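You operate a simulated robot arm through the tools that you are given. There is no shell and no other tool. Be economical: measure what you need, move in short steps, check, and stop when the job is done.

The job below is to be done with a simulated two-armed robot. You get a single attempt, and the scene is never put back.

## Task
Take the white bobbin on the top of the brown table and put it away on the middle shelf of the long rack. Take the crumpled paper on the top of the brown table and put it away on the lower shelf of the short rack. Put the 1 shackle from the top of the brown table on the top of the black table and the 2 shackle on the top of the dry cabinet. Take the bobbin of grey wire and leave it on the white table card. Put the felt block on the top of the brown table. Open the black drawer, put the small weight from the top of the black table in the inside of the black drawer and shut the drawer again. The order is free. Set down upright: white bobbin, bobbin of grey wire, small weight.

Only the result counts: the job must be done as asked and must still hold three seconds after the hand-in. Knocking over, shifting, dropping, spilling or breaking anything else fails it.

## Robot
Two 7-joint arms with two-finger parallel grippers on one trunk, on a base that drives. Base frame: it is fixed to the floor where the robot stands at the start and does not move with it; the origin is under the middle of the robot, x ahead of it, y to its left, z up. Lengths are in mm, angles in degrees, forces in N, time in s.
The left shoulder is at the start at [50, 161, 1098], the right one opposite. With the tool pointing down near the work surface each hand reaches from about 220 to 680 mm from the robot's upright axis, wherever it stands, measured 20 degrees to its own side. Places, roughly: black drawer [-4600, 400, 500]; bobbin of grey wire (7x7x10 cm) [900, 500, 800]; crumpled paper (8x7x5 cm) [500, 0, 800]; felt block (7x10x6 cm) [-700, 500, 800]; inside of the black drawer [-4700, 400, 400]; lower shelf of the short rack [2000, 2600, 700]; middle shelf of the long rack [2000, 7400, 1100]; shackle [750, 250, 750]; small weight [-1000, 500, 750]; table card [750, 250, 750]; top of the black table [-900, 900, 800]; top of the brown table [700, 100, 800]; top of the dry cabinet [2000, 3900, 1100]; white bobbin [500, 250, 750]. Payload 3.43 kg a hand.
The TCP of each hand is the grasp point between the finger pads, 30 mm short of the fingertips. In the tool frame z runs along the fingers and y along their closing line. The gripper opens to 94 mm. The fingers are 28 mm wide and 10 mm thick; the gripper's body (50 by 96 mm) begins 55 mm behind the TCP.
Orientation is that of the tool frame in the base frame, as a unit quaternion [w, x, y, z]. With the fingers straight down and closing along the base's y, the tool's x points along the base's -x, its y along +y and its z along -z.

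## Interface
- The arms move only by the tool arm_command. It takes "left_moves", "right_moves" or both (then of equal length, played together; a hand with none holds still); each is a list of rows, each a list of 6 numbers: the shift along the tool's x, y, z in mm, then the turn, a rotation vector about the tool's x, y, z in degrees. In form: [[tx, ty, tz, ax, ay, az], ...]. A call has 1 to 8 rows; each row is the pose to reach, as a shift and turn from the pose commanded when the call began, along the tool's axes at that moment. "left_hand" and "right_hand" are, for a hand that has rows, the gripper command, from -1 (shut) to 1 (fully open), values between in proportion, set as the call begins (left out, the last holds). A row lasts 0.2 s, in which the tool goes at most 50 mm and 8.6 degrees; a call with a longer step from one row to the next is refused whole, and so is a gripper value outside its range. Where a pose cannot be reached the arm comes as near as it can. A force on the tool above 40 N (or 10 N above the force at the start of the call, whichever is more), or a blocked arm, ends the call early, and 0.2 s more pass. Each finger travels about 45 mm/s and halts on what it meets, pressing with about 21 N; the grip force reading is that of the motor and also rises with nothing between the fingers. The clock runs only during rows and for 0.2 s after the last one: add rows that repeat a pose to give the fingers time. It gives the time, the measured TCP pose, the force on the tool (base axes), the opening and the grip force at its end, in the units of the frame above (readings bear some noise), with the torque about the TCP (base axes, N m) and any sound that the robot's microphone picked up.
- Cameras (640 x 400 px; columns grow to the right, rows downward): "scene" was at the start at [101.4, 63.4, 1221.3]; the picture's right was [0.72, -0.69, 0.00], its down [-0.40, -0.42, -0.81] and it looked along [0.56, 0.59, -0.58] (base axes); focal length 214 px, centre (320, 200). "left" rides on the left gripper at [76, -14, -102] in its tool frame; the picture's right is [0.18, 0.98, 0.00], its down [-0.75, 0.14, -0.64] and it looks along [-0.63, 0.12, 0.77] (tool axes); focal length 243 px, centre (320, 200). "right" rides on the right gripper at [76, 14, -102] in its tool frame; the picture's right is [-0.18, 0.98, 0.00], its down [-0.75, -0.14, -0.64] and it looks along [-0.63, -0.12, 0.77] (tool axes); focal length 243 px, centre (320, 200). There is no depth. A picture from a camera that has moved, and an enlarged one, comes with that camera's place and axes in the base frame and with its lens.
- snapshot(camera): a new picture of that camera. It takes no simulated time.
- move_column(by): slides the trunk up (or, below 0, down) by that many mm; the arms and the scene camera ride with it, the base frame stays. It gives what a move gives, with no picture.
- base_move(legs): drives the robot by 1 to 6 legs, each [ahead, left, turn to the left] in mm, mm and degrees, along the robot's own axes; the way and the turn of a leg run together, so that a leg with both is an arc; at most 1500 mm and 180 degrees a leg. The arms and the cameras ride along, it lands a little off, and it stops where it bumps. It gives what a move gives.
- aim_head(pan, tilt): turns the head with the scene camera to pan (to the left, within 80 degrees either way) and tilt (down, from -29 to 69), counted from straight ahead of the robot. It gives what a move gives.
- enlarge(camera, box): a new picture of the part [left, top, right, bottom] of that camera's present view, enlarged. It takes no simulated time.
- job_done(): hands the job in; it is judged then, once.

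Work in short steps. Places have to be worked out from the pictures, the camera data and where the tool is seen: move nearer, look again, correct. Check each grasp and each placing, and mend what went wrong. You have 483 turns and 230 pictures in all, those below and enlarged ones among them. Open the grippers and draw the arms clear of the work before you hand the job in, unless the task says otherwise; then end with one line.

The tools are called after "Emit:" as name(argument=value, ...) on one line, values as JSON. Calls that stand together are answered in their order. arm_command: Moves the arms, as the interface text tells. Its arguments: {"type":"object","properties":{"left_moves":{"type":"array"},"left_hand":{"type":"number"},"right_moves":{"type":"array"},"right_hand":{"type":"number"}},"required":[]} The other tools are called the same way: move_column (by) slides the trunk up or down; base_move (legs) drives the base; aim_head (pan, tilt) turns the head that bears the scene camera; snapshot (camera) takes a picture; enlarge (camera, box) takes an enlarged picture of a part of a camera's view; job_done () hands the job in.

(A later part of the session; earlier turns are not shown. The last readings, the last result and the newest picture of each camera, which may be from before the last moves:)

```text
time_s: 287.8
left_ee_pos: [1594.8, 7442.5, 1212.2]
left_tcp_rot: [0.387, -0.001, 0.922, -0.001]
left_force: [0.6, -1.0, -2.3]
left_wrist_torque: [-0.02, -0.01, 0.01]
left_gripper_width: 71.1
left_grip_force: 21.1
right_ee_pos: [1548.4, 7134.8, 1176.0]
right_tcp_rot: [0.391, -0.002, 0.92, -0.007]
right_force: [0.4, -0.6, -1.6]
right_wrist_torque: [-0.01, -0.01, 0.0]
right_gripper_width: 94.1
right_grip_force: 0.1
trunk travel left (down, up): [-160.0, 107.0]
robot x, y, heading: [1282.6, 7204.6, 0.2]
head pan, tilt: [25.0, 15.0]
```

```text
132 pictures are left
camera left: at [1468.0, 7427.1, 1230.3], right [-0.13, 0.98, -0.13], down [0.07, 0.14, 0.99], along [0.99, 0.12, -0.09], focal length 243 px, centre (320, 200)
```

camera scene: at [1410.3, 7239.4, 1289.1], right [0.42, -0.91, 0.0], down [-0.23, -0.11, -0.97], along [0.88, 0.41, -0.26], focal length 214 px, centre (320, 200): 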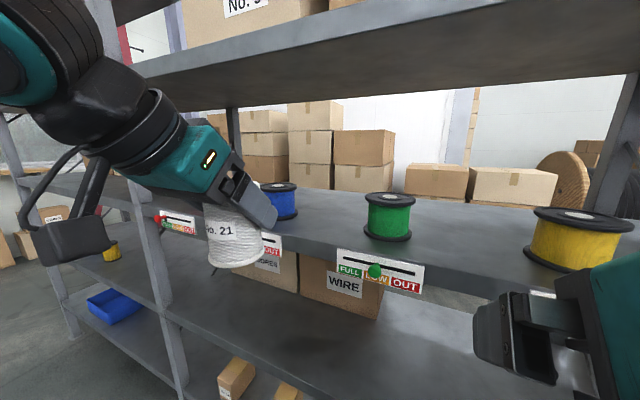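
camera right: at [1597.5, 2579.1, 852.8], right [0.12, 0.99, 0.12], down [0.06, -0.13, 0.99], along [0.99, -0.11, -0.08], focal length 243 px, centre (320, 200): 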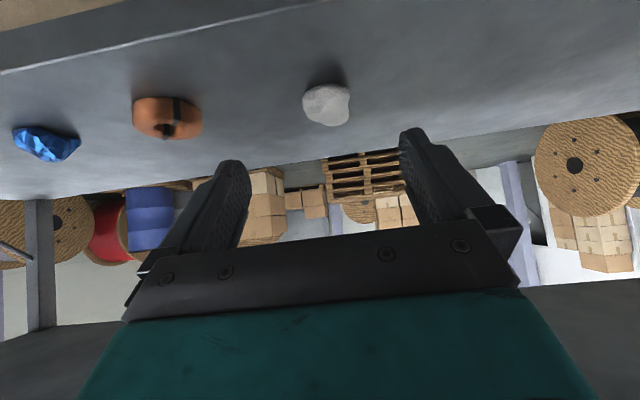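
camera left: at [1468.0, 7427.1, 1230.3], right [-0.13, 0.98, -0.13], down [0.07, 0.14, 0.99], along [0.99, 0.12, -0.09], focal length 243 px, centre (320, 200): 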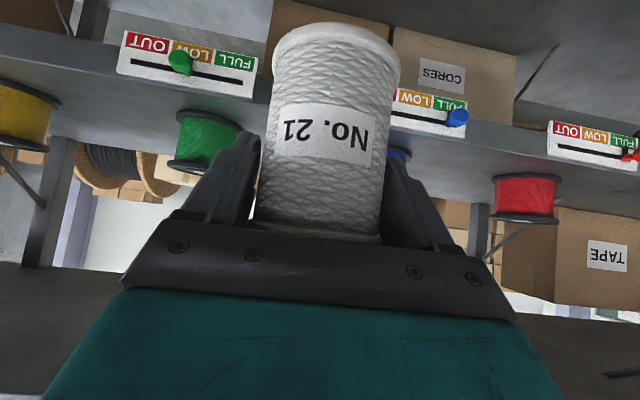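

The gap centre is near y 7437. I drive 90 mm closer, then reach in with the bobbin at travel height.

Emit:
base_move(legs=[[90, 0, 0]])

Emit:
arm_command(left_moves=[[-15, -1, 15, 0, 0, 0], [-30, -2, 31, 0, 0, 0], [-46, -3, 47, 0, 0, 0], [-61, -4, 62, 0, 0, 0], [-76, -5, 77, 0, 0, 0], [-76, -5, 77, 0, 0, 0]])

Emit:
snapshot(camera="scene")

Emit:
snapshot(camera="left")

```text
time_s: 288.9
left_ee_pos: [1685.9, 7442.1, 1211.8]
left_tcp_rot: [0.387, -0.001, 0.922, 0.0]
left_force: [-0.1, -0.3, -0.8]
left_wrist_torque: [0.04, -0.02, 0.0]
left_gripper_width: 71.3
left_grip_force: 21.0
right_ee_pos: [1638.8, 7135.4, 1176.1]
right_tcp_rot: [0.389, -0.001, 0.921, -0.006]
right_force: [0.6, -1.0, 0.1]
right_wrist_torque: [0.02, 0.01, 0.01]
right_gripper_width: 94.1
right_grip_force: 0.1
trunk travel left (down, up): [-160.0, 107.0]
robot x, y, heading: [1378.3, 7200.5, -0.3]
head pan, tilt: [25.0, 15.0]
```

```text
time_s: 290.3
left_ee_pos: [1792.6, 7435.9, 1213.1]
left_tcp_rot: [0.386, -0.001, 0.922, 0.0]
left_force: [0.8, 0.5, 0.1]
left_wrist_torque: [0.01, -0.02, 0.01]
left_gripper_width: 71.4
left_grip_force: 20.6
right_ee_pos: [1638.6, 7134.5, 1176.7]
right_tcp_rot: [0.389, -0.002, 0.921, -0.006]
right_force: [1.1, -0.4, 0.6]
right_wrist_torque: [0.0, -0.01, 0.0]
right_gripper_width: 94.0
right_grip_force: 0.1
trunk travel left (down, up): [-160.0, 107.0]
robot x, y, heading: [1374.6, 7200.7, -0.3]
head pan, tilt: [25.0, 15.0]
```

```text
131 pictures are left
camera scene: at [1501.1, 7239.2, 1289.2], right [0.42, -0.91, 0.0], down [-0.23, -0.11, -0.97], along [0.88, 0.41, -0.26], focal length 214 px, centre (320, 200)
```

scene: 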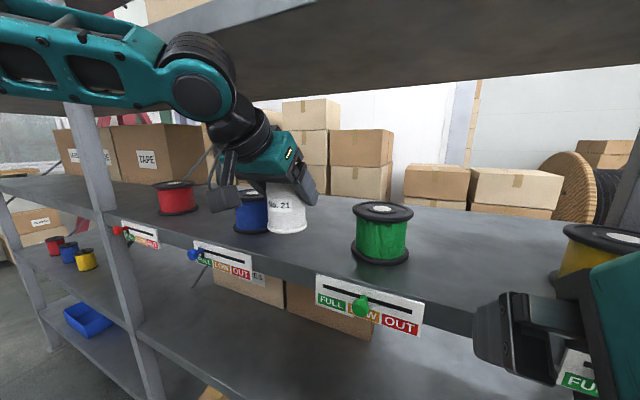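

```text
130 pictures are left
camera left: at [1667.3, 7421.4, 1231.0], right [-0.13, 0.98, -0.13], down [0.07, 0.14, 0.99], along [0.99, 0.12, -0.09], focal length 243 px, centre (320, 200)
```

left: 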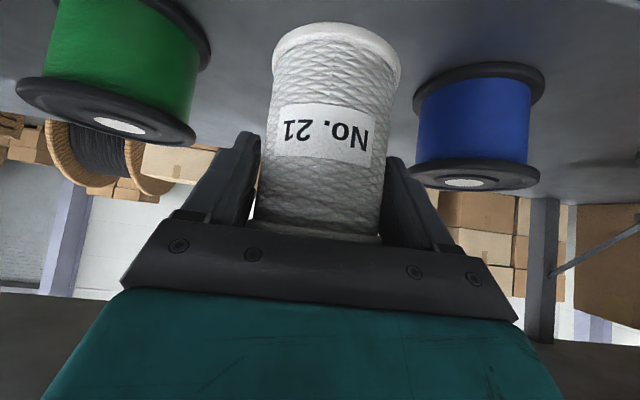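

The bobbin is in the gap between green and blue. I go 25 mm deeper, then lower step by step to contact.

Emit:
arm_command(left_moves=[[-18, 0, 18, 0, 0, 0], [-11, 0, 25, 0, 0, 0], [-6, 0, 30, 0, 0, 0], [-2, 0, 34, 0, 0, 0], [1, 0, 37, 0, 0, 0], [4, 0, 40, 0, 0, 0], [7, 0, 43, 0, 0, 0]])

```text
time_s: 291.9
left_ee_pos: [1819.6, 7436.8, 1177.1]
left_tcp_rot: [0.386, -0.002, 0.922, -0.001]
left_force: [-0.2, -0.3, -2.1]
left_wrist_torque: [-0.01, 0.0, -0.03]
left_gripper_width: 71.2
left_grip_force: 21.1
right_ee_pos: [1637.6, 7134.5, 1175.9]
right_tcp_rot: [0.39, -0.002, 0.921, -0.006]
right_force: [0.0, 0.6, 0.5]
right_wrist_torque: [0.01, -0.01, -0.02]
right_gripper_width: 94.1
right_grip_force: 0.1
trunk travel left (down, up): [-160.0, 107.0]
robot x, y, heading: [1377.4, 7198.0, -0.4]
head pan, tilt: [25.0, 15.0]
```

No contact at 1177 (bobbin bottom about 1113); I go on in 3 mm steps.

Emit:
arm_command(left_moves=[[2, 0, 2, 0, 0, 0], [4, 0, 4, 0, 0, 0], [6, 0, 6, 0, 0, 0], [8, 0, 8, 0, 0, 0], [10, 0, 10, 0, 0, 0], [12, 0, 12, 0, 0, 0], [14, 0, 14, 0, 0, 0], [16, 0, 16, 0, 0, 0]])

Emit:
snapshot(camera="scene")

```text
time_s: 293.7
left_ee_pos: [1818.3, 7437.5, 1156.8]
left_tcp_rot: [0.388, 0.0, 0.922, -0.002]
left_force: [-0.1, 2.9, 20.3]
left_wrist_torque: [0.1, -0.03, -0.02]
left_gripper_width: 71.2
left_grip_force: 21.0
right_ee_pos: [1637.6, 7133.6, 1175.9]
right_tcp_rot: [0.39, -0.002, 0.921, -0.005]
right_force: [-0.2, -0.5, 0.1]
right_wrist_torque: [-0.03, 0.03, 0.0]
right_gripper_width: 94.4
right_grip_force: 0.0
trunk travel left (down, up): [-160.0, 107.0]
robot x, y, heading: [1374.2, 7198.7, -0.1]
head pan, tilt: [25.0, 15.0]
```

```text
129 pictures are left
camera scene: at [1499.8, 7238.7, 1289.5], right [0.42, -0.91, 0.0], down [-0.23, -0.11, -0.97], along [0.88, 0.41, -0.26], focal length 214 px, centre (320, 200)
```

scene: 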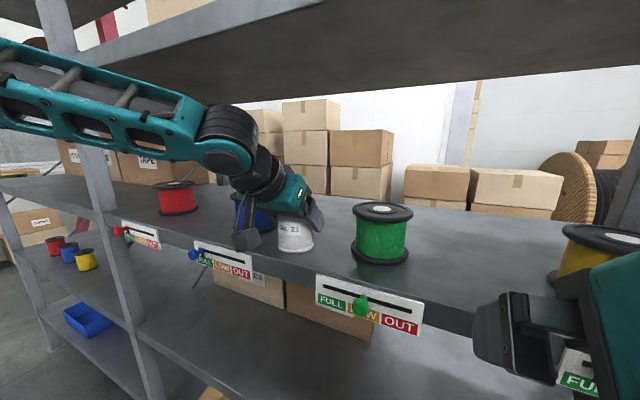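

Contact at 20 N; the bobbin stands on the shelf. I ease, open, and back out along the fingers.

Emit:
arm_command(left_moves=[[-2, 0, -2, 0, 0, 0], [-2, 0, -2, 0, 0, 0], [-2, 0, -2, 0, 0, 0], [-2, 0, -2, 0, 0, 0]], left_hand=1)

Emit:
arm_command(left_moves=[[0, 0, -20, 0, 0, 0], [0, 0, -45, 0, 0, 0], [3, 0, -75, 0, 0, 0], [15, 0, -105, 0, 0, 0], [30, 0, -135, 0, 0, 0], [50, 0, -165, 0, 0, 0]])

Emit:
snapshot(camera="scene")

Emit:
snapshot(camera="left")

```text
time_s: 294.7
left_ee_pos: [1820.3, 7436.6, 1158.0]
left_tcp_rot: [0.387, -0.001, 0.922, -0.001]
left_force: [-0.3, 0.5, 0.1]
left_wrist_torque: [0.0, 0.01, 0.0]
left_gripper_width: 94.0
left_grip_force: 0.0
right_ee_pos: [1637.7, 7133.6, 1176.0]
right_tcp_rot: [0.391, -0.002, 0.92, -0.005]
right_force: [0.0, -0.4, 0.6]
right_wrist_torque: [-0.02, 0.0, -0.01]
right_gripper_width: 94.1
right_grip_force: 0.0
trunk travel left (down, up): [-160.0, 107.0]
robot x, y, heading: [1377.3, 7200.1, -0.2]
head pan, tilt: [25.0, 15.0]
```

```text
time_s: 296.1
left_ee_pos: [1666.2, 7438.0, 1238.4]
left_tcp_rot: [0.387, -0.001, 0.922, 0.0]
left_force: [0.5, -0.8, 0.4]
left_wrist_torque: [0.01, 0.0, 0.01]
left_gripper_width: 93.9
left_grip_force: 0.1
right_ee_pos: [1637.5, 7133.7, 1177.0]
right_tcp_rot: [0.39, -0.002, 0.921, -0.006]
right_force: [-0.9, 0.4, -0.5]
right_wrist_torque: [0.0, -0.01, 0.02]
right_gripper_width: 94.1
right_grip_force: 0.0
trunk travel left (down, up): [-160.0, 107.0]
robot x, y, heading: [1377.2, 7199.5, -0.0]
head pan, tilt: [25.0, 15.0]
```

```text
128 pictures are left
camera scene: at [1500.6, 7239.2, 1289.3], right [0.42, -0.91, 0.0], down [-0.23, -0.11, -0.97], along [0.88, 0.41, -0.26], focal length 214 px, centre (320, 200)
```

scene: 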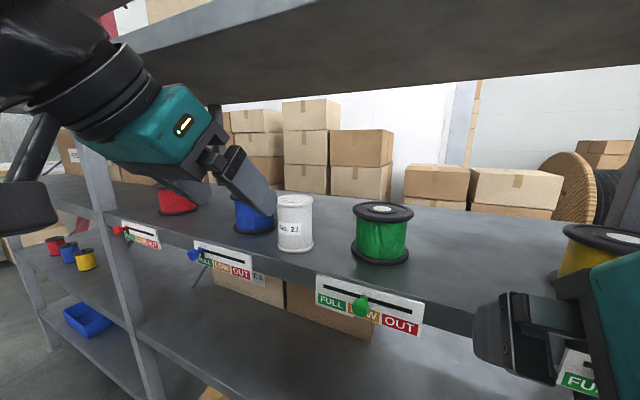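

```text
127 pictures are left
camera left: at [1540.0, 7423.6, 1255.2], right [-0.13, 0.98, -0.13], down [0.07, 0.14, 0.99], along [0.99, 0.12, -0.09], focal length 243 px, centre (320, 200)
```

left: 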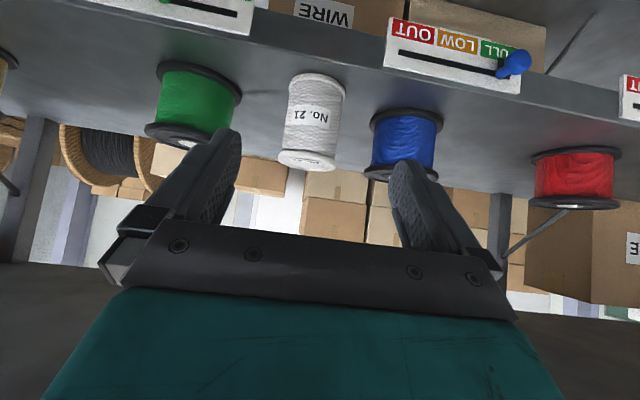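

The white bobbin stands upright between the others. I back out, turn south, and drive down the aisle.

Emit:
base_move(legs=[[-190, 0, 0], [0, 0, -90], [1450, 0, 0], [1450, 0, 0]])

Emit:
move_column(by=-35)

```text
time_s: 315.1
left_ee_pos: [1424.3, 4018.0, 1237.1]
left_tcp_rot: [0.277, 0.643, 0.66, -0.271]
left_force: [0.2, -0.1, 0.0]
left_wrist_torque: [-0.03, -0.03, 0.0]
left_gripper_width: 93.9
left_grip_force: 0.0
right_ee_pos: [1119.8, 4039.2, 1176.8]
right_tcp_rot: [0.275, 0.642, 0.661, -0.276]
right_force: [0.1, 0.1, -0.4]
right_wrist_torque: [-0.02, 0.01, 0.04]
right_gripper_width: 93.8
right_grip_force: 0.0
trunk travel left (down, up): [-160.0, 107.0]
robot x, y, heading: [1176.4, 4304.7, -88.8]
head pan, tilt: [25.0, 15.0]
```

```text
time_s: 315.9
left_ee_pos: [1424.7, 4019.4, 1201.0]
left_tcp_rot: [0.277, 0.643, 0.661, -0.27]
left_force: [0.4, -0.1, -0.1]
left_wrist_torque: [0.01, -0.02, -0.04]
left_gripper_width: 94.1
left_grip_force: 0.2
right_ee_pos: [1120.2, 4039.7, 1141.6]
right_tcp_rot: [0.276, 0.641, 0.661, -0.275]
right_force: [-0.4, 1.0, -0.3]
right_wrist_torque: [0.01, -0.01, 0.0]
right_gripper_width: 94.1
right_grip_force: 0.0
trunk travel left (down, up): [-125.0, 142.0]
robot x, y, heading: [1180.5, 4302.3, -88.5]
head pan, tilt: [25.0, 15.0]
```

On to y≈1320, then a turn west.

Emit:
base_move(legs=[[1450, 0, -1.4], [1450, 0, 0], [0, 0, -90], [1050, 0, 0]])

Emit:
aim_head(pan=10, tilt=15)

Emit:
snapshot(camera="scene")

```text
time_s: 338.6
left_ee_pos: [-165.1, 1158.2, 1201.6]
left_tcp_rot: [0.0, 0.922, 0.001, -0.386]
left_force: [0.1, 0.1, 0.5]
left_wrist_torque: [-0.02, 0.0, -0.01]
left_gripper_width: 93.9
left_grip_force: 0.1
right_ee_pos: [-135.6, 1463.9, 1142.2]
right_tcp_rot: [-0.005, 0.921, 0.003, -0.39]
right_force: [0.4, 0.4, -0.8]
right_wrist_torque: [0.01, 0.0, -0.03]
right_gripper_width: 94.1
right_grip_force: 0.0
trunk travel left (down, up): [-125.0, 142.0]
robot x, y, heading: [127.9, 1399.1, 179.9]
head pan, tilt: [25.0, 15.0]
```

```text
time_s: 339.4
left_ee_pos: [-164.9, 1159.7, 1202.3]
left_tcp_rot: [-0.001, 0.922, 0.0, -0.386]
left_force: [0.2, -0.5, 0.3]
left_wrist_torque: [-0.02, 0.01, -0.01]
left_gripper_width: 93.9
left_grip_force: 0.1
right_ee_pos: [-135.7, 1463.3, 1141.8]
right_tcp_rot: [-0.004, 0.92, 0.001, -0.392]
right_force: [-0.4, 0.5, 0.3]
right_wrist_torque: [0.01, -0.03, 0.01]
right_gripper_width: 93.8
right_grip_force: 0.1
trunk travel left (down, up): [-125.0, 142.0]
robot x, y, heading: [129.6, 1396.2, 179.7]
head pan, tilt: [10.0, 15.0]
```

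```text
126 pictures are left
camera scene: at [-2.0, 1369.9, 1253.8], right [-0.3, 0.96, 0.0], down [0.25, 0.08, -0.96], along [-0.92, -0.28, -0.26], focal length 214 px, centre (320, 200)
```

scene: 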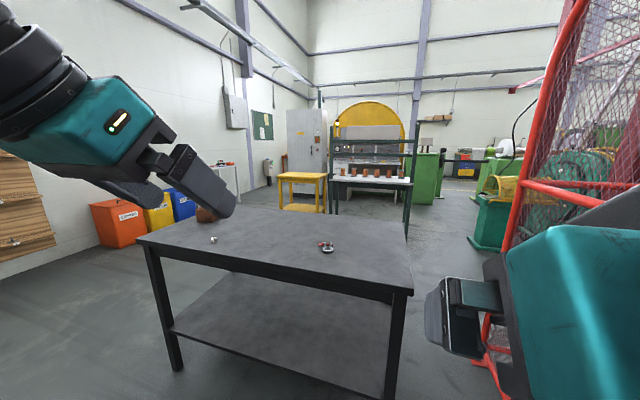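

The weight sits at the table's far left corner, best reached from the table's south end. I drive between the tables, then west along y≈−150 and turn north.

Emit:
base_move(legs=[[270, 0, 0], [0, 800, 0], [0, 750, 0]])

Emit:
aim_head(pan=0, tilt=25)

Emit:
snapshot(camera="scene")

```text
time_s: 348.9
left_ee_pos: [-421.7, -409.6, 1202.4]
left_tcp_rot: [0.003, 0.922, 0.01, -0.387]
left_force: [0.2, 0.3, -0.3]
left_wrist_torque: [0.04, 0.03, 0.01]
left_gripper_width: 93.9
left_grip_force: 0.1
right_ee_pos: [-399.1, -103.1, 1142.8]
right_tcp_rot: [-0.001, 0.921, 0.007, -0.39]
right_force: [-0.6, -0.4, 0.0]
right_wrist_torque: [-0.01, 0.03, -0.03]
right_gripper_width: 94.2
right_grip_force: 0.2
trunk travel left (down, up): [-125.0, 142.0]
robot x, y, heading: [-132.7, -167.2, -179.4]
head pan, tilt: [10.0, 15.0]
```

```text
time_s: 349.6
left_ee_pos: [-421.8, -409.8, 1201.6]
left_tcp_rot: [0.003, 0.922, 0.01, -0.387]
left_force: [-0.5, 0.3, -0.5]
left_wrist_torque: [0.02, -0.01, -0.01]
left_gripper_width: 94.0
left_grip_force: 0.2
right_ee_pos: [-400.6, -98.8, 1138.1]
right_tcp_rot: [-0.006, 0.92, 0.01, -0.391]
right_force: [-0.7, 0.0, 0.1]
right_wrist_torque: [0.0, 0.03, 0.01]
right_gripper_width: 93.8
right_grip_force: 0.0
trunk travel left (down, up): [-125.0, 142.0]
robot x, y, heading: [-135.7, -166.1, -179.1]
head pan, tilt: [0.0, 25.0]
```

```text
125 pictures are left
camera scene: at [-264.1, -191.0, 1246.7], right [-0.27, 0.96, 0.0], down [0.32, 0.09, -0.94], along [-0.91, -0.25, -0.34], focal length 214 px, centre (320, 200)
```

scene: 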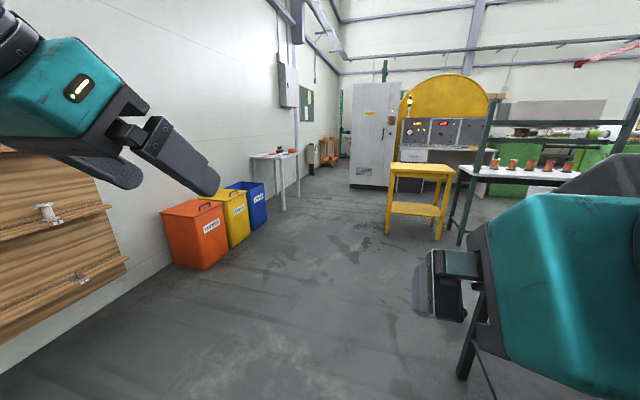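

The head view is off, probably hindered by the close right arm. I straighten both hands to point down again and move them forward, clear of the head.

Emit:
arm_command(right_moves=[[-13, -10, 13, 0, 7.6, 0], [-26, -20, 26, 0, 15.3, 0], [-39, -30, 40, 0, 23, 0], [-52, -40, 53, 0, 30.7, 0], [-65, -50, 66, 0, 38.4, 0], [-77, -60, 79, 0, 46, 0], [-77, -60, 79, 0, 46, 0]], left_moves=[[-7, 0, 7, 0, 7.5, 0], [-14, 0, 14, 0, 15, 0], [-21, 0, 21, 0, 22.5, 0], [-28, 0, 28, 0, 30, 0], [-35, 0, 36, 0, 37.5, 0], [-42, 0, 43, 0, 45.4, 0], [-42, 0, 43, 0, 45.4, 0]])

Emit:
base_move(legs=[[910, 0, -0.8], [0, 0, -90]])

Emit:
aim_head(pan=0, tilt=40)

Emit:
snapshot(camera="scene")

```text
time_s: 351.2
left_ee_pos: [-480.7, -410.8, 1202.1]
left_tcp_rot: [-0.001, 1.0, 0.011, 0.001]
left_force: [0.0, -0.2, -0.1]
left_wrist_torque: [0.03, 0.01, 0.0]
left_gripper_width: 93.9
left_grip_force: 0.0
right_ee_pos: [-510.2, -42.2, 1143.1]
right_tcp_rot: [-0.004, 1.0, 0.006, 0.002]
right_force: [-0.2, 0.4, -0.3]
right_wrist_torque: [0.01, 0.03, 0.0]
right_gripper_width: 94.0
right_grip_force: 0.2
trunk travel left (down, up): [-125.0, 142.0]
robot x, y, heading: [-136.5, -165.3, -179.0]
head pan, tilt: [0.0, 25.0]
```

```text
time_s: 359.8
left_ee_pos: [-1275.5, 183.9, 1201.6]
left_tcp_rot: [0.001, -0.702, 0.712, 0.0]
left_force: [0.9, 1.2, -0.5]
left_wrist_torque: [0.04, 0.01, 0.01]
left_gripper_width: 93.9
left_grip_force: 0.1
right_ee_pos: [-906.5, 198.7, 1143.2]
right_tcp_rot: [0.002, -0.7, 0.714, -0.003]
right_force: [0.1, -0.1, -0.7]
right_wrist_torque: [0.01, 0.0, -0.01]
right_gripper_width: 93.8
right_grip_force: 0.1
trunk travel left (down, up): [-125.0, 142.0]
robot x, y, heading: [-1043.5, -174.2, 89.1]
head pan, tilt: [0.0, 25.0]
```

```text
time_s: 360.6
left_ee_pos: [-1275.7, 182.0, 1201.0]
left_tcp_rot: [0.001, -0.702, 0.712, -0.001]
left_force: [0.2, 0.1, 0.3]
left_wrist_torque: [0.0, 0.01, 0.02]
left_gripper_width: 94.2
left_grip_force: 0.1
right_ee_pos: [-906.2, 198.9, 1142.8]
right_tcp_rot: [0.002, -0.7, 0.714, -0.003]
right_force: [-0.8, 0.3, 0.1]
right_wrist_torque: [0.01, -0.01, 0.02]
right_gripper_width: 94.2
right_grip_force: 0.0
trunk travel left (down, up): [-125.0, 142.0]
robot x, y, heading: [-1040.9, -176.7, 89.1]
head pan, tilt: [0.0, 40.0]
```

```text
124 pictures are left
camera scene: at [-1040.0, -46.5, 1214.7], right [1.0, -0.02, 0.0], down [-0.01, -0.64, -0.77], along [0.01, 0.77, -0.64], focal length 214 px, centre (320, 200)
```

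scene: 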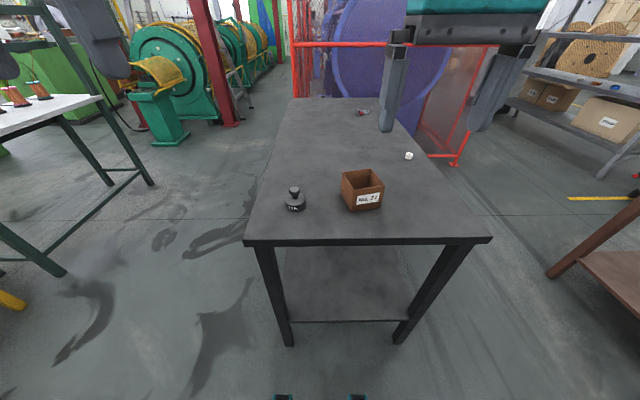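

The weight sits at about (−1104, 401). I enlarge it for a look at its shape.

Emit:
enlarge(camera="scene", box=[260, 160, 400, 240])

Emit:
base_move(legs=[[70, 0, 0.9]])

```text
4.57 times, centred on (330, 200) of scene
camera zoom: at [-1040.0, -46.5, 1214.7], right [1.0, -0.02, 0.0], down [-0.01, -0.64, -0.77], along [0.01, 0.77, -0.64], focal length 980 px, centre (274, 200)
```

zoom: 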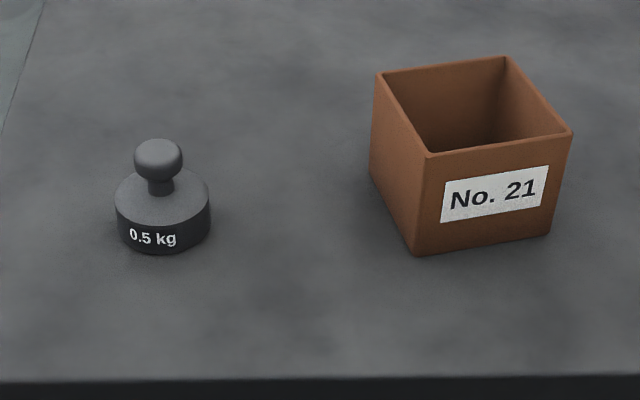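

```text
time_s: 361.6
left_ee_pos: [-1279.6, 249.2, 1201.0]
left_tcp_rot: [-0.001, 0.708, -0.707, 0.0]
left_force: [-0.1, 1.0, -0.7]
left_wrist_torque: [0.0, 0.01, 0.02]
left_gripper_width: 94.0
left_grip_force: 0.1
right_ee_pos: [-912.3, 269.6, 1142.2]
right_tcp_rot: [0.002, -0.705, 0.709, -0.003]
right_force: [0.5, 0.9, 0.2]
right_wrist_torque: [-0.05, 0.01, 0.0]
right_gripper_width: 94.0
right_grip_force: 0.0
trunk travel left (down, up): [-125.0, 142.0]
robot x, y, heading: [-1042.4, -104.0, 89.8]
head pan, tilt: [0.0, 40.0]
```

It's a 0.5 kg weight, about 57 mm across with a knob. I bring the right hand above it.

Emit:
arm_command(right_moves=[[-21, 32, 10, 0, 0, 0], [-42, 64, 30, 0, 0, 0], [-63, 96, 55, 0, 0, 0], [-84, 128, 80, 0, 0, 0], [-105, 160, 105, 0, 0, 0], [-125, 190, 130, 0, 0, 0], [-125, 190, 160, 0, 0, 0], [-125, 190, 160, 0, 0, 0]])

Emit:
snapshot(camera="right")

```text
time_s: 363.4
left_ee_pos: [-1280.7, 247.0, 1203.2]
left_tcp_rot: [-0.001, 0.708, -0.706, 0.0]
left_force: [0.8, -0.3, 0.3]
left_wrist_torque: [0.0, -0.04, -0.03]
left_gripper_width: 93.9
left_grip_force: 0.1
right_ee_pos: [-1097.5, 395.3, 979.8]
right_tcp_rot: [0.001, -0.704, 0.71, -0.004]
right_force: [0.3, 0.6, 0.1]
right_wrist_torque: [0.01, 0.0, 0.01]
right_gripper_width: 94.0
right_grip_force: 0.0
trunk travel left (down, up): [-125.0, 142.0]
robot x, y, heading: [-1044.8, -101.5, 89.9]
head pan, tilt: [0.0, 40.0]
```

```text
122 pictures are left
camera right: at [-1114.4, 319.1, 1081.3], right [-0.98, 0.19, -0.01], down [0.14, 0.75, 0.64], along [0.13, 0.63, -0.77], focal length 243 px, centre (320, 200)
```

right: 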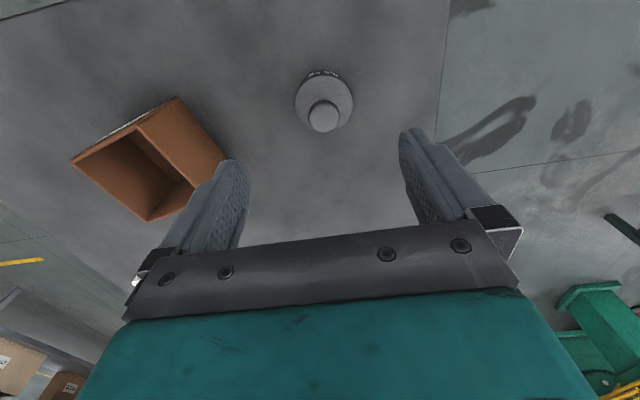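

The weight's centre reads (−1100, 397). I descend to z≈854 and close on its body.

Emit:
arm_command(right_moves=[[-2, 2, 40, 0, 0, 0], [-2, 2, 80, 0, 0, 0], [-2, 2, 112, 0, 0, 0], [-2, 2, 125, 0, 0, 0], [-2, 2, 125, 0, 0, 0]])

Emit:
arm_command(right_moves=[[0, 0, 0, 0, 0, 0], [0, 0, 0, 0, 0, 0], [0, 0, 0, 0, 0, 0], [0, 0, 0, 0, 0, 0], [0, 0, 0, 0, 0, 0]], right_hand=-1)

Emit:
arm_command(right_moves=[[0, 0, -30, 0, 0, 0], [0, 0, -70, 0, 0, 0], [0, 0, -115, 0, 0, 0], [0, 0, -160, 0, 0, 0], [0, 0, -160, 0, 0, 0]])

Emit:
snapshot(camera="right")

```text
time_s: 364.6
left_ee_pos: [-1279.2, 249.1, 1202.3]
left_tcp_rot: [-0.001, 0.708, -0.706, 0.0]
left_force: [0.3, -0.2, -0.2]
left_wrist_torque: [0.0, -0.02, 0.01]
left_gripper_width: 94.0
left_grip_force: 0.2
right_ee_pos: [-1100.3, 397.4, 854.8]
right_tcp_rot: [0.002, -0.705, 0.709, -0.003]
right_force: [0.7, 0.9, 0.1]
right_wrist_torque: [0.02, 0.0, -0.03]
right_gripper_width: 93.9
right_grip_force: 0.1
trunk travel left (down, up): [-125.0, 142.0]
robot x, y, heading: [-1044.2, -99.3, 89.7]
head pan, tilt: [0.0, 40.0]
```

```text
time_s: 365.8
left_ee_pos: [-1279.1, 247.8, 1201.0]
left_tcp_rot: [0.002, -0.707, 0.708, 0.0]
left_force: [0.0, -0.7, 0.0]
left_wrist_torque: [0.02, 0.03, -0.04]
left_gripper_width: 94.2
left_grip_force: 0.1
right_ee_pos: [-1100.6, 397.8, 855.4]
right_tcp_rot: [0.002, -0.705, 0.709, -0.003]
right_force: [0.7, -0.6, 0.2]
right_wrist_torque: [-0.02, 0.07, 0.02]
right_gripper_width: 54.8
right_grip_force: 21.5
trunk travel left (down, up): [-125.0, 142.0]
robot x, y, heading: [-1036.2, -104.8, 89.8]
head pan, tilt: [0.0, 40.0]
```

```text
time_s: 367.0
left_ee_pos: [-1279.8, 248.0, 1202.3]
left_tcp_rot: [-0.002, 0.708, -0.706, 0.0]
left_force: [-1.2, 0.3, -0.1]
left_wrist_torque: [-0.02, 0.03, -0.04]
left_gripper_width: 93.9
left_grip_force: 0.0
right_ee_pos: [-1102.1, 396.9, 1017.2]
right_tcp_rot: [0.002, -0.705, 0.71, -0.002]
right_force: [-0.2, 0.6, -4.9]
right_wrist_torque: [-0.03, 0.0, 0.0]
right_gripper_width: 55.1
right_grip_force: 21.1
trunk travel left (down, up): [-125.0, 142.0]
robot x, y, heading: [-1040.9, -103.2, 90.0]
head pan, tilt: [0.0, 40.0]
```

```text
121 pictures are left
camera right: at [-1118.3, 320.6, 1119.5], right [-0.98, 0.19, -0.01], down [0.14, 0.75, 0.64], along [0.13, 0.63, -0.77], focal length 243 px, centre (320, 200)
```

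right: 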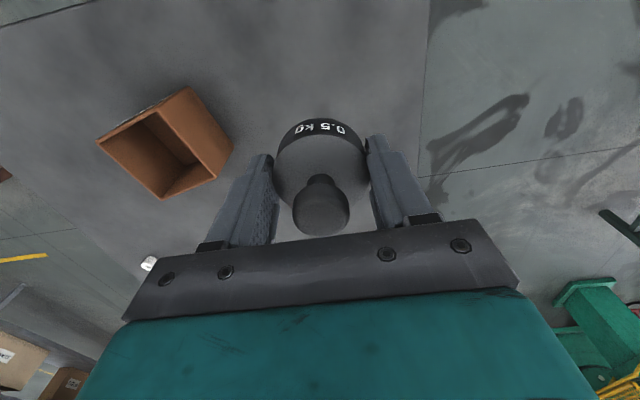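

The weight is held. I raise it, pull back, turn west, and look for the black drawer.

Emit:
arm_command(right_moves=[[25, -10, -30, 0, 0, 0], [50, -20, -60, 0, 0, 0], [75, -35, -90, 0, 0, 0], [100, -60, -120, 0, 0, 0], [115, -90, -130, 0, 0, 0], [115, -120, -130, 0, 0, 0]])

Emit:
base_move(legs=[[-200, 0, 0], [0, 0, 90]])

Emit:
aim_head(pan=-10, tilt=12)

Emit:
snapshot(camera="scene")

```text
time_s: 368.4
left_ee_pos: [-1277.9, 247.1, 1201.5]
left_tcp_rot: [-0.001, 0.708, -0.706, -0.001]
left_force: [0.0, -0.3, 0.1]
left_wrist_torque: [-0.02, -0.01, -0.01]
left_gripper_width: 94.3
left_grip_force: 0.0
right_ee_pos: [-983.6, 280.1, 1148.0]
right_tcp_rot: [0.002, -0.705, 0.709, -0.003]
right_force: [0.2, 0.1, -5.5]
right_wrist_torque: [-0.02, 0.01, -0.02]
right_gripper_width: 54.9
right_grip_force: 21.1
trunk travel left (down, up): [-125.0, 142.0]
robot x, y, heading: [-1042.6, -104.3, 89.6]
head pan, tilt: [0.0, 40.0]
```

```text
time_s: 373.8
left_ee_pos: [-1396.1, -539.1, 1201.1]
left_tcp_rot: [-0.001, 1.0, -0.004, -0.001]
left_force: [0.1, 0.5, -0.4]
left_wrist_torque: [0.02, -0.03, 0.06]
left_gripper_width: 93.8
left_grip_force: 0.0
right_ee_pos: [-1426.9, -243.1, 1147.7]
right_tcp_rot: [-0.003, 1.0, -0.008, 0.001]
right_force: [0.3, 0.2, -4.7]
right_wrist_torque: [0.0, 0.0, 0.02]
right_gripper_width: 55.0
right_grip_force: 21.3
trunk travel left (down, up): [-125.0, 142.0]
robot x, y, heading: [-1041.5, -299.6, 179.4]
head pan, tilt: [0.0, 40.0]
```

```text
time_s: 374.7
left_ee_pos: [-1397.1, -538.7, 1201.3]
left_tcp_rot: [-0.001, 1.0, -0.003, 0.0]
left_force: [0.0, 0.1, 0.6]
left_wrist_torque: [0.0, 0.0, 0.0]
left_gripper_width: 93.9
left_grip_force: 0.0
right_ee_pos: [-1426.6, -243.0, 1147.0]
right_tcp_rot: [-0.004, 1.0, -0.007, 0.001]
right_force: [0.4, -0.6, -5.4]
right_wrist_torque: [0.01, -0.02, 0.02]
right_gripper_width: 54.9
right_grip_force: 21.4
trunk travel left (down, up): [-125.0, 142.0]
robot x, y, heading: [-1041.6, -300.4, 179.5]
head pan, tilt: [-10.0, 12.0]
```

```text
120 pictures are left
camera scene: at [-1174.1, -285.3, 1258.9], right [0.18, 0.98, 0.0], down [0.21, -0.04, -0.98], along [-0.96, 0.18, -0.21], focal length 214 px, centre (320, 200)
```

scene: 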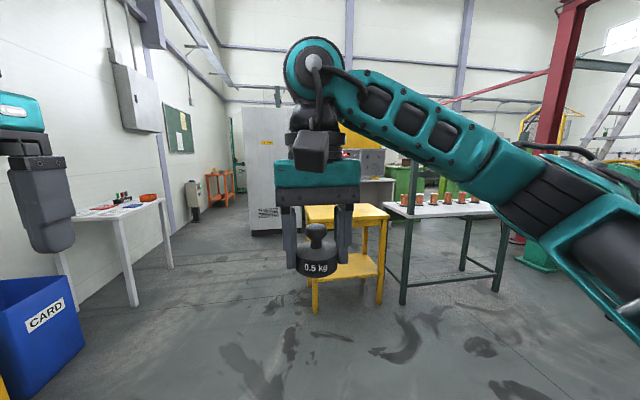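

A yellow stool stands ahead (x≈−2660, y −44 to 550), with the machine desk behind it. I pass to the left of it along y≈−650 and look again.

Emit:
base_move(legs=[[1350, 350, 0]])

Emit:
aim_head(pan=-40, tilt=15)

Emit:
snapshot(camera="scene")

Emit:
aim_head(pan=5, tilt=15)

Emit:
snapshot(camera="scene")

```text
time_s: 381.8
left_ee_pos: [-2770.4, -900.5, 1201.2]
left_tcp_rot: [-0.001, 1.0, 0.007, -0.001]
left_force: [-0.7, 0.1, 0.4]
left_wrist_torque: [-0.01, 0.04, -0.01]
left_gripper_width: 94.1
left_grip_force: 0.2
right_ee_pos: [-2805.0, -605.9, 1146.7]
right_tcp_rot: [-0.002, 1.0, 0.003, 0.001]
right_force: [-1.1, 0.7, -4.2]
right_wrist_torque: [0.02, -0.03, 0.01]
right_gripper_width: 54.8
right_grip_force: 21.1
trunk travel left (down, up): [-125.0, 142.0]
robot x, y, heading: [-2422.4, -655.4, -179.6]
head pan, tilt: [-10.0, 12.0]
```

```text
time_s: 382.8
left_ee_pos: [-2769.6, -900.9, 1201.9]
left_tcp_rot: [-0.001, 1.0, 0.005, -0.002]
left_force: [0.2, 0.4, -0.3]
left_wrist_torque: [0.02, 0.0, 0.01]
left_gripper_width: 93.9
left_grip_force: 0.1
right_ee_pos: [-2805.9, -605.9, 1148.1]
right_tcp_rot: [-0.003, 1.0, 0.003, 0.001]
right_force: [0.7, -0.4, -4.8]
right_wrist_torque: [-0.03, -0.02, 0.0]
right_gripper_width: 54.8
right_grip_force: 21.0
trunk travel left (down, up): [-125.0, 142.0]
robot x, y, heading: [-2419.7, -658.1, -179.3]
head pan, tilt: [-40.0, 15.0]
```

```text
119 pictures are left
camera scene: at [-2532.8, -599.3, 1254.1], right [0.64, 0.77, 0.0], down [0.2, -0.16, -0.97], along [-0.75, 0.61, -0.26], focal length 214 px, centre (320, 200)
```

scene: 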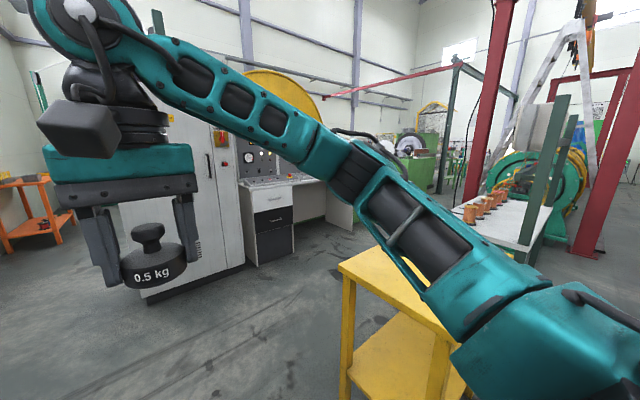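

```text
time_s: 383.9
left_ee_pos: [-2770.6, -901.1, 1202.8]
left_tcp_rot: [-0.001, 1.0, 0.006, -0.002]
left_force: [0.0, 0.2, -0.1]
left_wrist_torque: [0.0, 0.03, 0.0]
left_gripper_width: 94.1
left_grip_force: 0.1
right_ee_pos: [-2805.4, -606.3, 1146.6]
right_tcp_rot: [-0.003, 1.0, 0.003, 0.001]
right_force: [-0.6, 0.8, -4.6]
right_wrist_torque: [-0.01, -0.01, 0.0]
right_gripper_width: 55.0
right_grip_force: 20.6
trunk travel left (down, up): [-125.0, 142.0]
robot x, y, heading: [-2417.8, -657.8, -179.7]
head pan, tilt: [5.0, 15.0]
```

```text
118 pictures are left
camera scene: at [-2553.6, -667.5, 1254.1], right [-0.1, 1.0, 0.0], down [0.26, 0.02, -0.97], along [-0.96, -0.09, -0.26], focal length 214 px, centre (320, 200)
```

scene: 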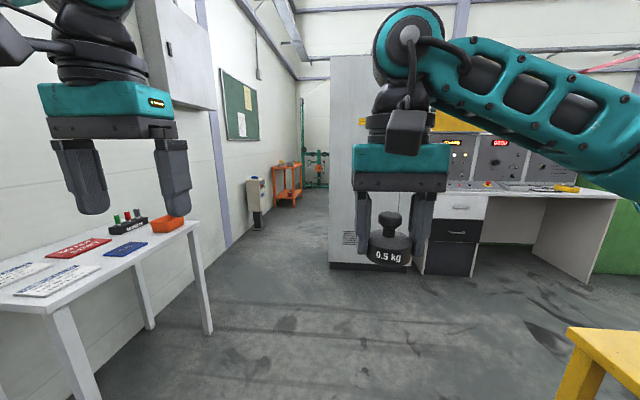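

I can see the desk with a white drawer above and the black drawer below it (front x≈−4460, y 160–600, z≈500). I drive on to x≈−3550 along this lane, then check the stool before going right.

Emit:
base_move(legs=[[1130, 0, 0]])

Emit:
aim_head(pan=-35, tilt=25)

Emit:
snapshot(camera="scene")

Emit:
aim_head(pan=-80, tilt=25)

Emit:
snapshot(camera="scene")

```text
time_s: 389.7
left_ee_pos: [-3901.2, -914.7, 1201.9]
left_tcp_rot: [0.0, 1.0, 0.008, -0.001]
left_force: [0.3, -0.3, -0.1]
left_wrist_torque: [0.02, 0.0, -0.03]
left_gripper_width: 93.9
left_grip_force: 0.1
right_ee_pos: [-3938.3, -620.5, 1148.2]
right_tcp_rot: [-0.004, 1.0, 0.004, 0.001]
right_force: [0.0, 0.2, -5.1]
right_wrist_torque: [0.0, -0.03, -0.01]
right_gripper_width: 54.6
right_grip_force: 21.1
trunk travel left (down, up): [-125.0, 142.0]
robot x, y, heading: [-3554.2, -672.6, -179.3]
head pan, tilt: [5.0, 15.0]
```

```text
time_s: 390.8
left_ee_pos: [-3901.5, -914.8, 1202.1]
left_tcp_rot: [-0.001, 1.0, 0.007, -0.001]
left_force: [0.3, 0.3, 0.1]
left_wrist_torque: [-0.01, -0.02, 0.0]
left_gripper_width: 94.0
left_grip_force: 0.1
right_ee_pos: [-3938.7, -619.8, 1146.2]
right_tcp_rot: [-0.004, 1.0, 0.004, 0.001]
right_force: [-0.2, -0.2, -5.1]
right_wrist_torque: [0.0, -0.02, 0.02]
right_gripper_width: 54.8
right_grip_force: 20.5
trunk travel left (down, up): [-125.0, 142.0]
robot x, y, heading: [-3554.6, -670.8, -179.1]
head pan, tilt: [-35.0, 25.0]
```

```text
117 pictures are left
camera scene: at [-3669.7, -619.3, 1237.9], right [0.56, 0.83, 0.0], down [0.35, -0.24, -0.91], along [-0.75, 0.51, -0.42], focal length 214 px, centre (320, 200)
```

scene: 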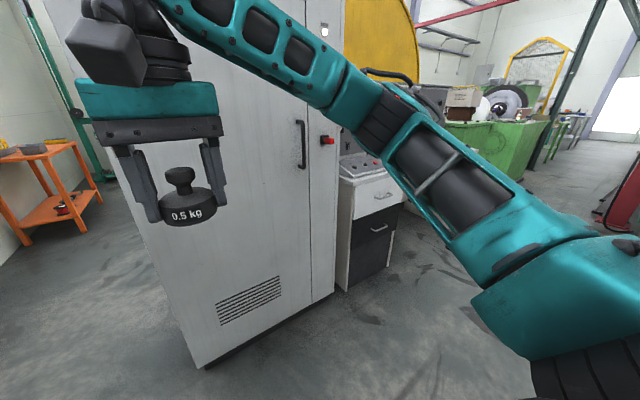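

```text
time_s: 391.9
left_ee_pos: [-3902.2, -913.5, 1201.1]
left_tcp_rot: [-0.001, 1.0, 0.009, 0.0]
left_force: [0.3, 0.6, 0.2]
left_wrist_torque: [0.0, -0.03, 0.0]
left_gripper_width: 93.8
left_grip_force: 0.0
right_ee_pos: [-3939.5, -620.3, 1146.6]
right_tcp_rot: [-0.004, 1.0, 0.004, 0.0]
right_force: [0.0, 0.2, -5.2]
right_wrist_torque: [0.01, 0.0, 0.02]
right_gripper_width: 54.7
right_grip_force: 21.3
trunk travel left (down, up): [-125.0, 142.0]
robot x, y, heading: [-3553.2, -669.6, -179.4]
head pan, tilt: [-80.0, 25.0]
```

```text
116 pictures are left
camera scene: at [-3610.7, -580.6, 1237.9], right [0.98, 0.19, 0.0], down [0.08, -0.42, -0.91], along [-0.17, 0.89, -0.42], focal length 214 px, centre (320, 200)
```

scene: 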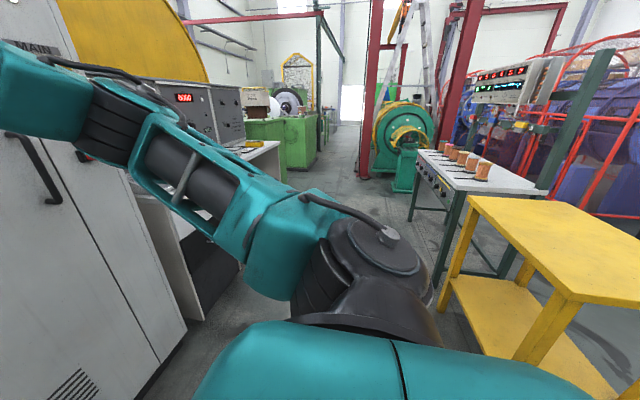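

The stool's west edge is at x≈−3030, so I'm clear. I strafe right until I face the drawers.

Emit:
base_move(legs=[[0, -1090, -0.7]])

Emit:
aim_head(pan=0, tilt=30)

Emit:
snapshot(camera="scene")

```text
time_s: 397.4
left_ee_pos: [-3911.1, 172.1, 1201.5]
left_tcp_rot: [-0.001, 1.0, 0.002, 0.0]
left_force: [-0.6, -0.1, 0.2]
left_wrist_torque: [0.01, 0.01, -0.03]
left_gripper_width: 94.0
left_grip_force: 0.1
right_ee_pos: [-3945.1, 466.9, 1147.4]
right_tcp_rot: [-0.003, 1.0, -0.003, 0.0]
right_force: [0.1, 0.0, -6.0]
right_wrist_torque: [0.0, -0.03, 0.02]
right_gripper_width: 54.8
right_grip_force: 21.5
trunk travel left (down, up): [-125.0, 142.0]
robot x, y, heading: [-3560.6, 413.3, 180.0]
head pan, tilt: [-80.0, 25.0]
```

```text
time_s: 398.9
left_ee_pos: [-3911.5, 171.2, 1200.9]
left_tcp_rot: [0.0, 1.0, 0.002, 0.0]
left_force: [-0.4, -0.1, -0.3]
left_wrist_torque: [0.0, 0.03, 0.01]
left_gripper_width: 93.9
left_grip_force: 0.0
right_ee_pos: [-3945.1, 467.9, 1147.9]
right_tcp_rot: [-0.004, 1.0, -0.003, 0.001]
right_force: [0.0, 0.0, -3.8]
right_wrist_torque: [0.0, -0.01, -0.02]
right_gripper_width: 54.5
right_grip_force: 20.7
trunk travel left (down, up): [-125.0, 142.0]
robot x, y, heading: [-3561.1, 410.6, 179.8]
head pan, tilt: [0.0, 30.0]
```

```text
115 pictures are left
camera scene: at [-3690.7, 411.4, 1229.9], right [0.0, 1.0, 0.0], down [0.5, 0.0, -0.87], along [-0.87, 0.0, -0.5], focal length 214 px, centre (320, 200)
```

scene: 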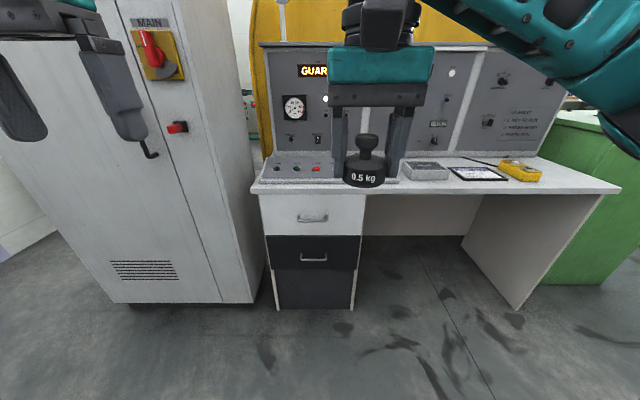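

The black drawer's handle is a horizontal bar at about (−4420, 377, 498), with the white drawer's handle right above it. I'll grip it with a horizontal left hand, jaws vertical, and pull by driving back. First I lower the trunk and start pitching the left hand.

Emit:
move_column(by=-125)

Emit:
arm_command(left_moves=[[0, 0, 20, 0, -8, 0], [0, 0, 45, 0, -16, 0], [0, 0, 70, 0, -24, 0], [0, 0, 95, 0, -32, 0], [0, 0, 120, 0, -40, 0], [0, 0, 145, 0, -48, 0], [0, 0, 170, 0, -56, 0], [0, 0, 200, 0, -64, 0]])

Emit:
enlarge(camera="scene", box=[250, 170, 390, 320])

```text
time_s: 400.5
left_ee_pos: [-3911.8, 171.3, 1077.6]
left_tcp_rot: [-0.001, 1.0, 0.001, -0.001]
left_force: [-0.4, 0.2, 0.5]
left_wrist_torque: [0.0, 0.0, 0.02]
left_gripper_width: 93.7
left_grip_force: 0.0
right_ee_pos: [-3944.9, 468.0, 1022.1]
right_tcp_rot: [-0.003, 1.0, -0.004, 0.0]
right_force: [-0.3, 0.6, -4.6]
right_wrist_torque: [0.01, -0.02, 0.04]
right_gripper_width: 54.8
right_grip_force: 21.0
trunk travel left (down, up): [0.0, 267.0]
robot x, y, heading: [-3558.3, 411.4, 180.4]
head pan, tilt: [0.0, 30.0]
```

```text
time_s: 402.3
left_ee_pos: [-4003.0, 157.8, 877.5]
left_tcp_rot: [-0.001, 0.848, 0.003, -0.529]
left_force: [0.1, 0.5, -0.4]
left_wrist_torque: [0.04, -0.02, -0.03]
left_gripper_width: 94.2
left_grip_force: 0.0
left hand out of reach, approached as far as the arm can: row 6, 7, 8
right_ee_pos: [-3946.0, 466.3, 1023.3]
right_tcp_rot: [-0.004, 1.0, -0.001, 0.001]
right_force: [0.8, -1.0, -4.7]
right_wrist_torque: [0.01, 0.01, 0.02]
right_gripper_width: 54.8
right_grip_force: 20.9
trunk travel left (down, up): [0.0, 267.0]
robot x, y, heading: [-3557.8, 412.0, -180.1]
head pan, tilt: [0.0, 30.0]
```

```text
2.67 times, centred on (320, 245) of scene
camera zoom: at [-3691.0, 410.8, 1104.9], right [0.0, 1.0, 0.0], down [0.5, 0.0, -0.87], along [-0.87, 0.0, -0.5], focal length 572 px, centre (320, 80)
```

zoom: 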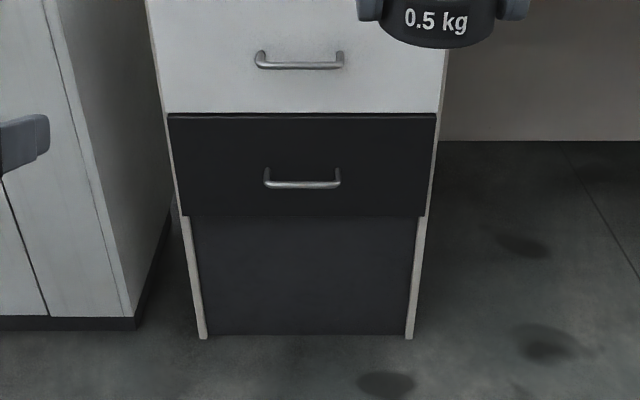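

The handle is a bow bar, refined to about (−4455, 380, 460), 130 mm long. The left hand pitched 64° but needs to be lower and farther ahead for more. I lower it while finishing the pitch.

Emit:
arm_command(left_moves=[[29, 0, 25, 0, 0, 0], [58, 0, 50, 0, -4, 0], [86, 0, 75, 0, -8, 0], [115, 0, 100, 0, -13, 0], [144, 0, 125, 0, -18, 0], [172, 0, 150, 0, -22, 0], [172, 0, 150, 0, -26, 0]])

Emit:
snapshot(camera="scene")

```text
time_s: 403.9
left_ee_pos: [-4058.9, 118.6, 779.0]
left_tcp_rot: [0.0, -0.706, -0.002, 0.708]
left_force: [0.4, -0.2, 0.1]
left_wrist_torque: [-0.01, 0.01, 0.03]
left_gripper_width: 93.9
left_grip_force: 0.1
left hand out of reach, approached as far as the arm can: row 4, 5, 6, 7
right_ee_pos: [-3944.9, 468.0, 1021.4]
right_tcp_rot: [-0.004, 1.0, -0.003, 0.001]
right_force: [-0.8, -0.2, -4.6]
right_wrist_torque: [-0.01, -0.02, 0.0]
right_gripper_width: 54.5
right_grip_force: 21.1
trunk travel left (down, up): [0.0, 267.0]
robot x, y, heading: [-3564.0, 411.3, 180.3]
head pan, tilt: [0.0, 30.0]
```

```text
113 pictures are left
camera scene: at [-3690.7, 411.4, 1104.9], right [0.0, 1.0, 0.0], down [0.5, 0.0, -0.87], along [-0.87, 0.0, -0.5], focal length 214 px, centre (320, 200)
```

scene: 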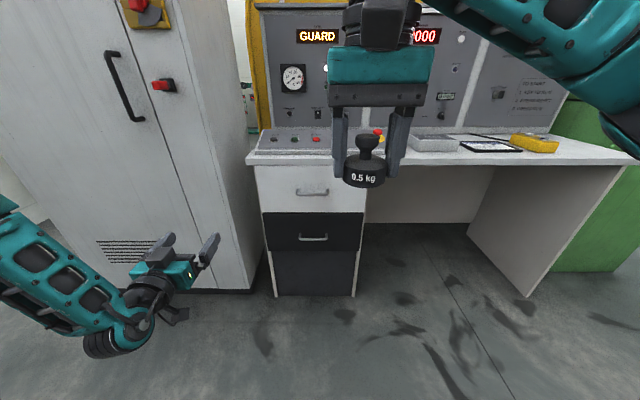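

The hand is now horizontal. I roll it so that the jaws become vertical.

Emit:
arm_command(left_moves=[[0, 0, 0, 0, 0, 8], [0, 0, 0, 0, 0, 16], [0, 0, 0, 0, 0, 24], [0, 0, 0, 0, 0, 32], [0, 0, 0, 0, 0, 40], [0, 0, 0, 0, 0, 48], [0, 0, 0, 0, 0, 56], [0, 0, 0, 0, 0, 64]])

Emit:
arm_command(left_moves=[[0, 0, 0, 0, 0, 8], [0, 0, 0, 0, 0, 16], [0, 0, 0, 0, 0, 24], [0, 0, 0, 0, 0, 26], [0, 0, 0, 0, 0, 26]])

```text
time_s: 405.7
left_ee_pos: [-4059.7, 114.8, 780.5]
left_tcp_rot: [0.377, 0.599, -0.374, -0.599]
left_force: [0.2, 0.4, -0.2]
left_wrist_torque: [-0.01, 0.0, 0.0]
left_gripper_width: 94.1
left_grip_force: 0.0
right_ee_pos: [-3945.3, 467.4, 1022.7]
right_tcp_rot: [-0.003, 1.0, -0.003, 0.001]
right_force: [0.5, -0.1, -5.6]
right_wrist_torque: [0.01, -0.02, -0.01]
right_gripper_width: 54.4
right_grip_force: 20.6
trunk travel left (down, up): [0.0, 267.0]
robot x, y, heading: [-3562.7, 410.3, 180.1]
head pan, tilt: [0.0, 30.0]
```

```text
time_s: 406.9
left_ee_pos: [-4058.6, 115.2, 781.9]
left_tcp_rot: [0.501, 0.501, -0.498, -0.5]
left_force: [-0.5, -1.2, -0.4]
left_wrist_torque: [0.02, 0.01, 0.0]
left_gripper_width: 94.2
left_grip_force: 0.1
right_ee_pos: [-3945.0, 466.9, 1022.1]
right_tcp_rot: [-0.004, 1.0, -0.002, 0.0]
right_force: [-0.1, 0.6, -5.1]
right_wrist_torque: [0.01, -0.05, 0.02]
right_gripper_width: 54.5
right_grip_force: 20.8
trunk travel left (down, up): [0.0, 267.0]
robot x, y, heading: [-3559.9, 410.9, 180.1]
head pan, tilt: [0.0, 30.0]
```

The jaws are vertical now (tool y is up). I test lowering to handle height.

Emit:
arm_command(left_moves=[[0, -40, 0, 0, 0, 0], [0, -80, 0, 0, 0, 0], [0, -120, 0, 0, 0, 0], [0, -160, 0, 0, 0, 0], [0, -200, 0, 0, 0, 0], [0, -240, 0, 0, 0, 0], [0, -280, 0, 0, 0, 0], [0, -318, 0, 0, 0, 0]])

Emit:
snapshot(camera="scene")

```text
time_s: 408.7
left_ee_pos: [-4053.4, 71.4, 764.8]
left_tcp_rot: [0.502, 0.5, -0.499, -0.499]
left_force: [-0.1, -0.6, 0.0]
left_wrist_torque: [0.01, -0.01, 0.02]
left_gripper_width: 94.0
left_grip_force: 0.0
left hand out of reach, approached as far as the arm can: row 1, 2, 3, 4, 5, 6, 7, 8
right_ee_pos: [-3944.3, 467.0, 1022.0]
right_tcp_rot: [-0.003, 1.0, -0.003, 0.001]
right_force: [-0.6, -0.4, -5.1]
right_wrist_torque: [0.0, -0.07, -0.01]
right_gripper_width: 54.2
right_grip_force: 21.0
trunk travel left (down, up): [0.0, 267.0]
robot x, y, heading: [-3564.6, 408.9, 179.9]
head pan, tilt: [0.0, 30.0]
```

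```text
112 pictures are left
camera scene: at [-3690.7, 411.5, 1104.9], right [0.0, 1.0, 0.0], down [0.5, 0.0, -0.87], along [-0.87, 0.0, -0.5], focal length 214 px, centre (320, 200)
```

scene: 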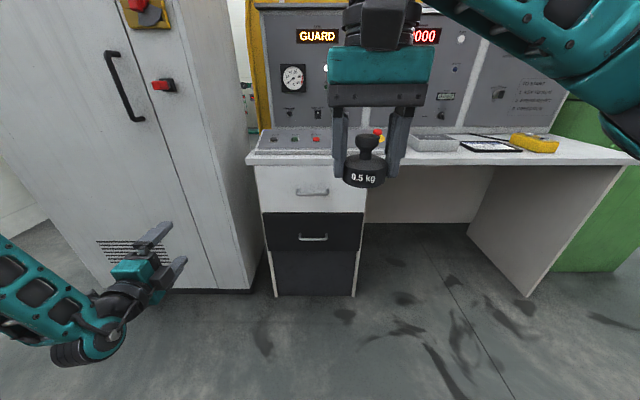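

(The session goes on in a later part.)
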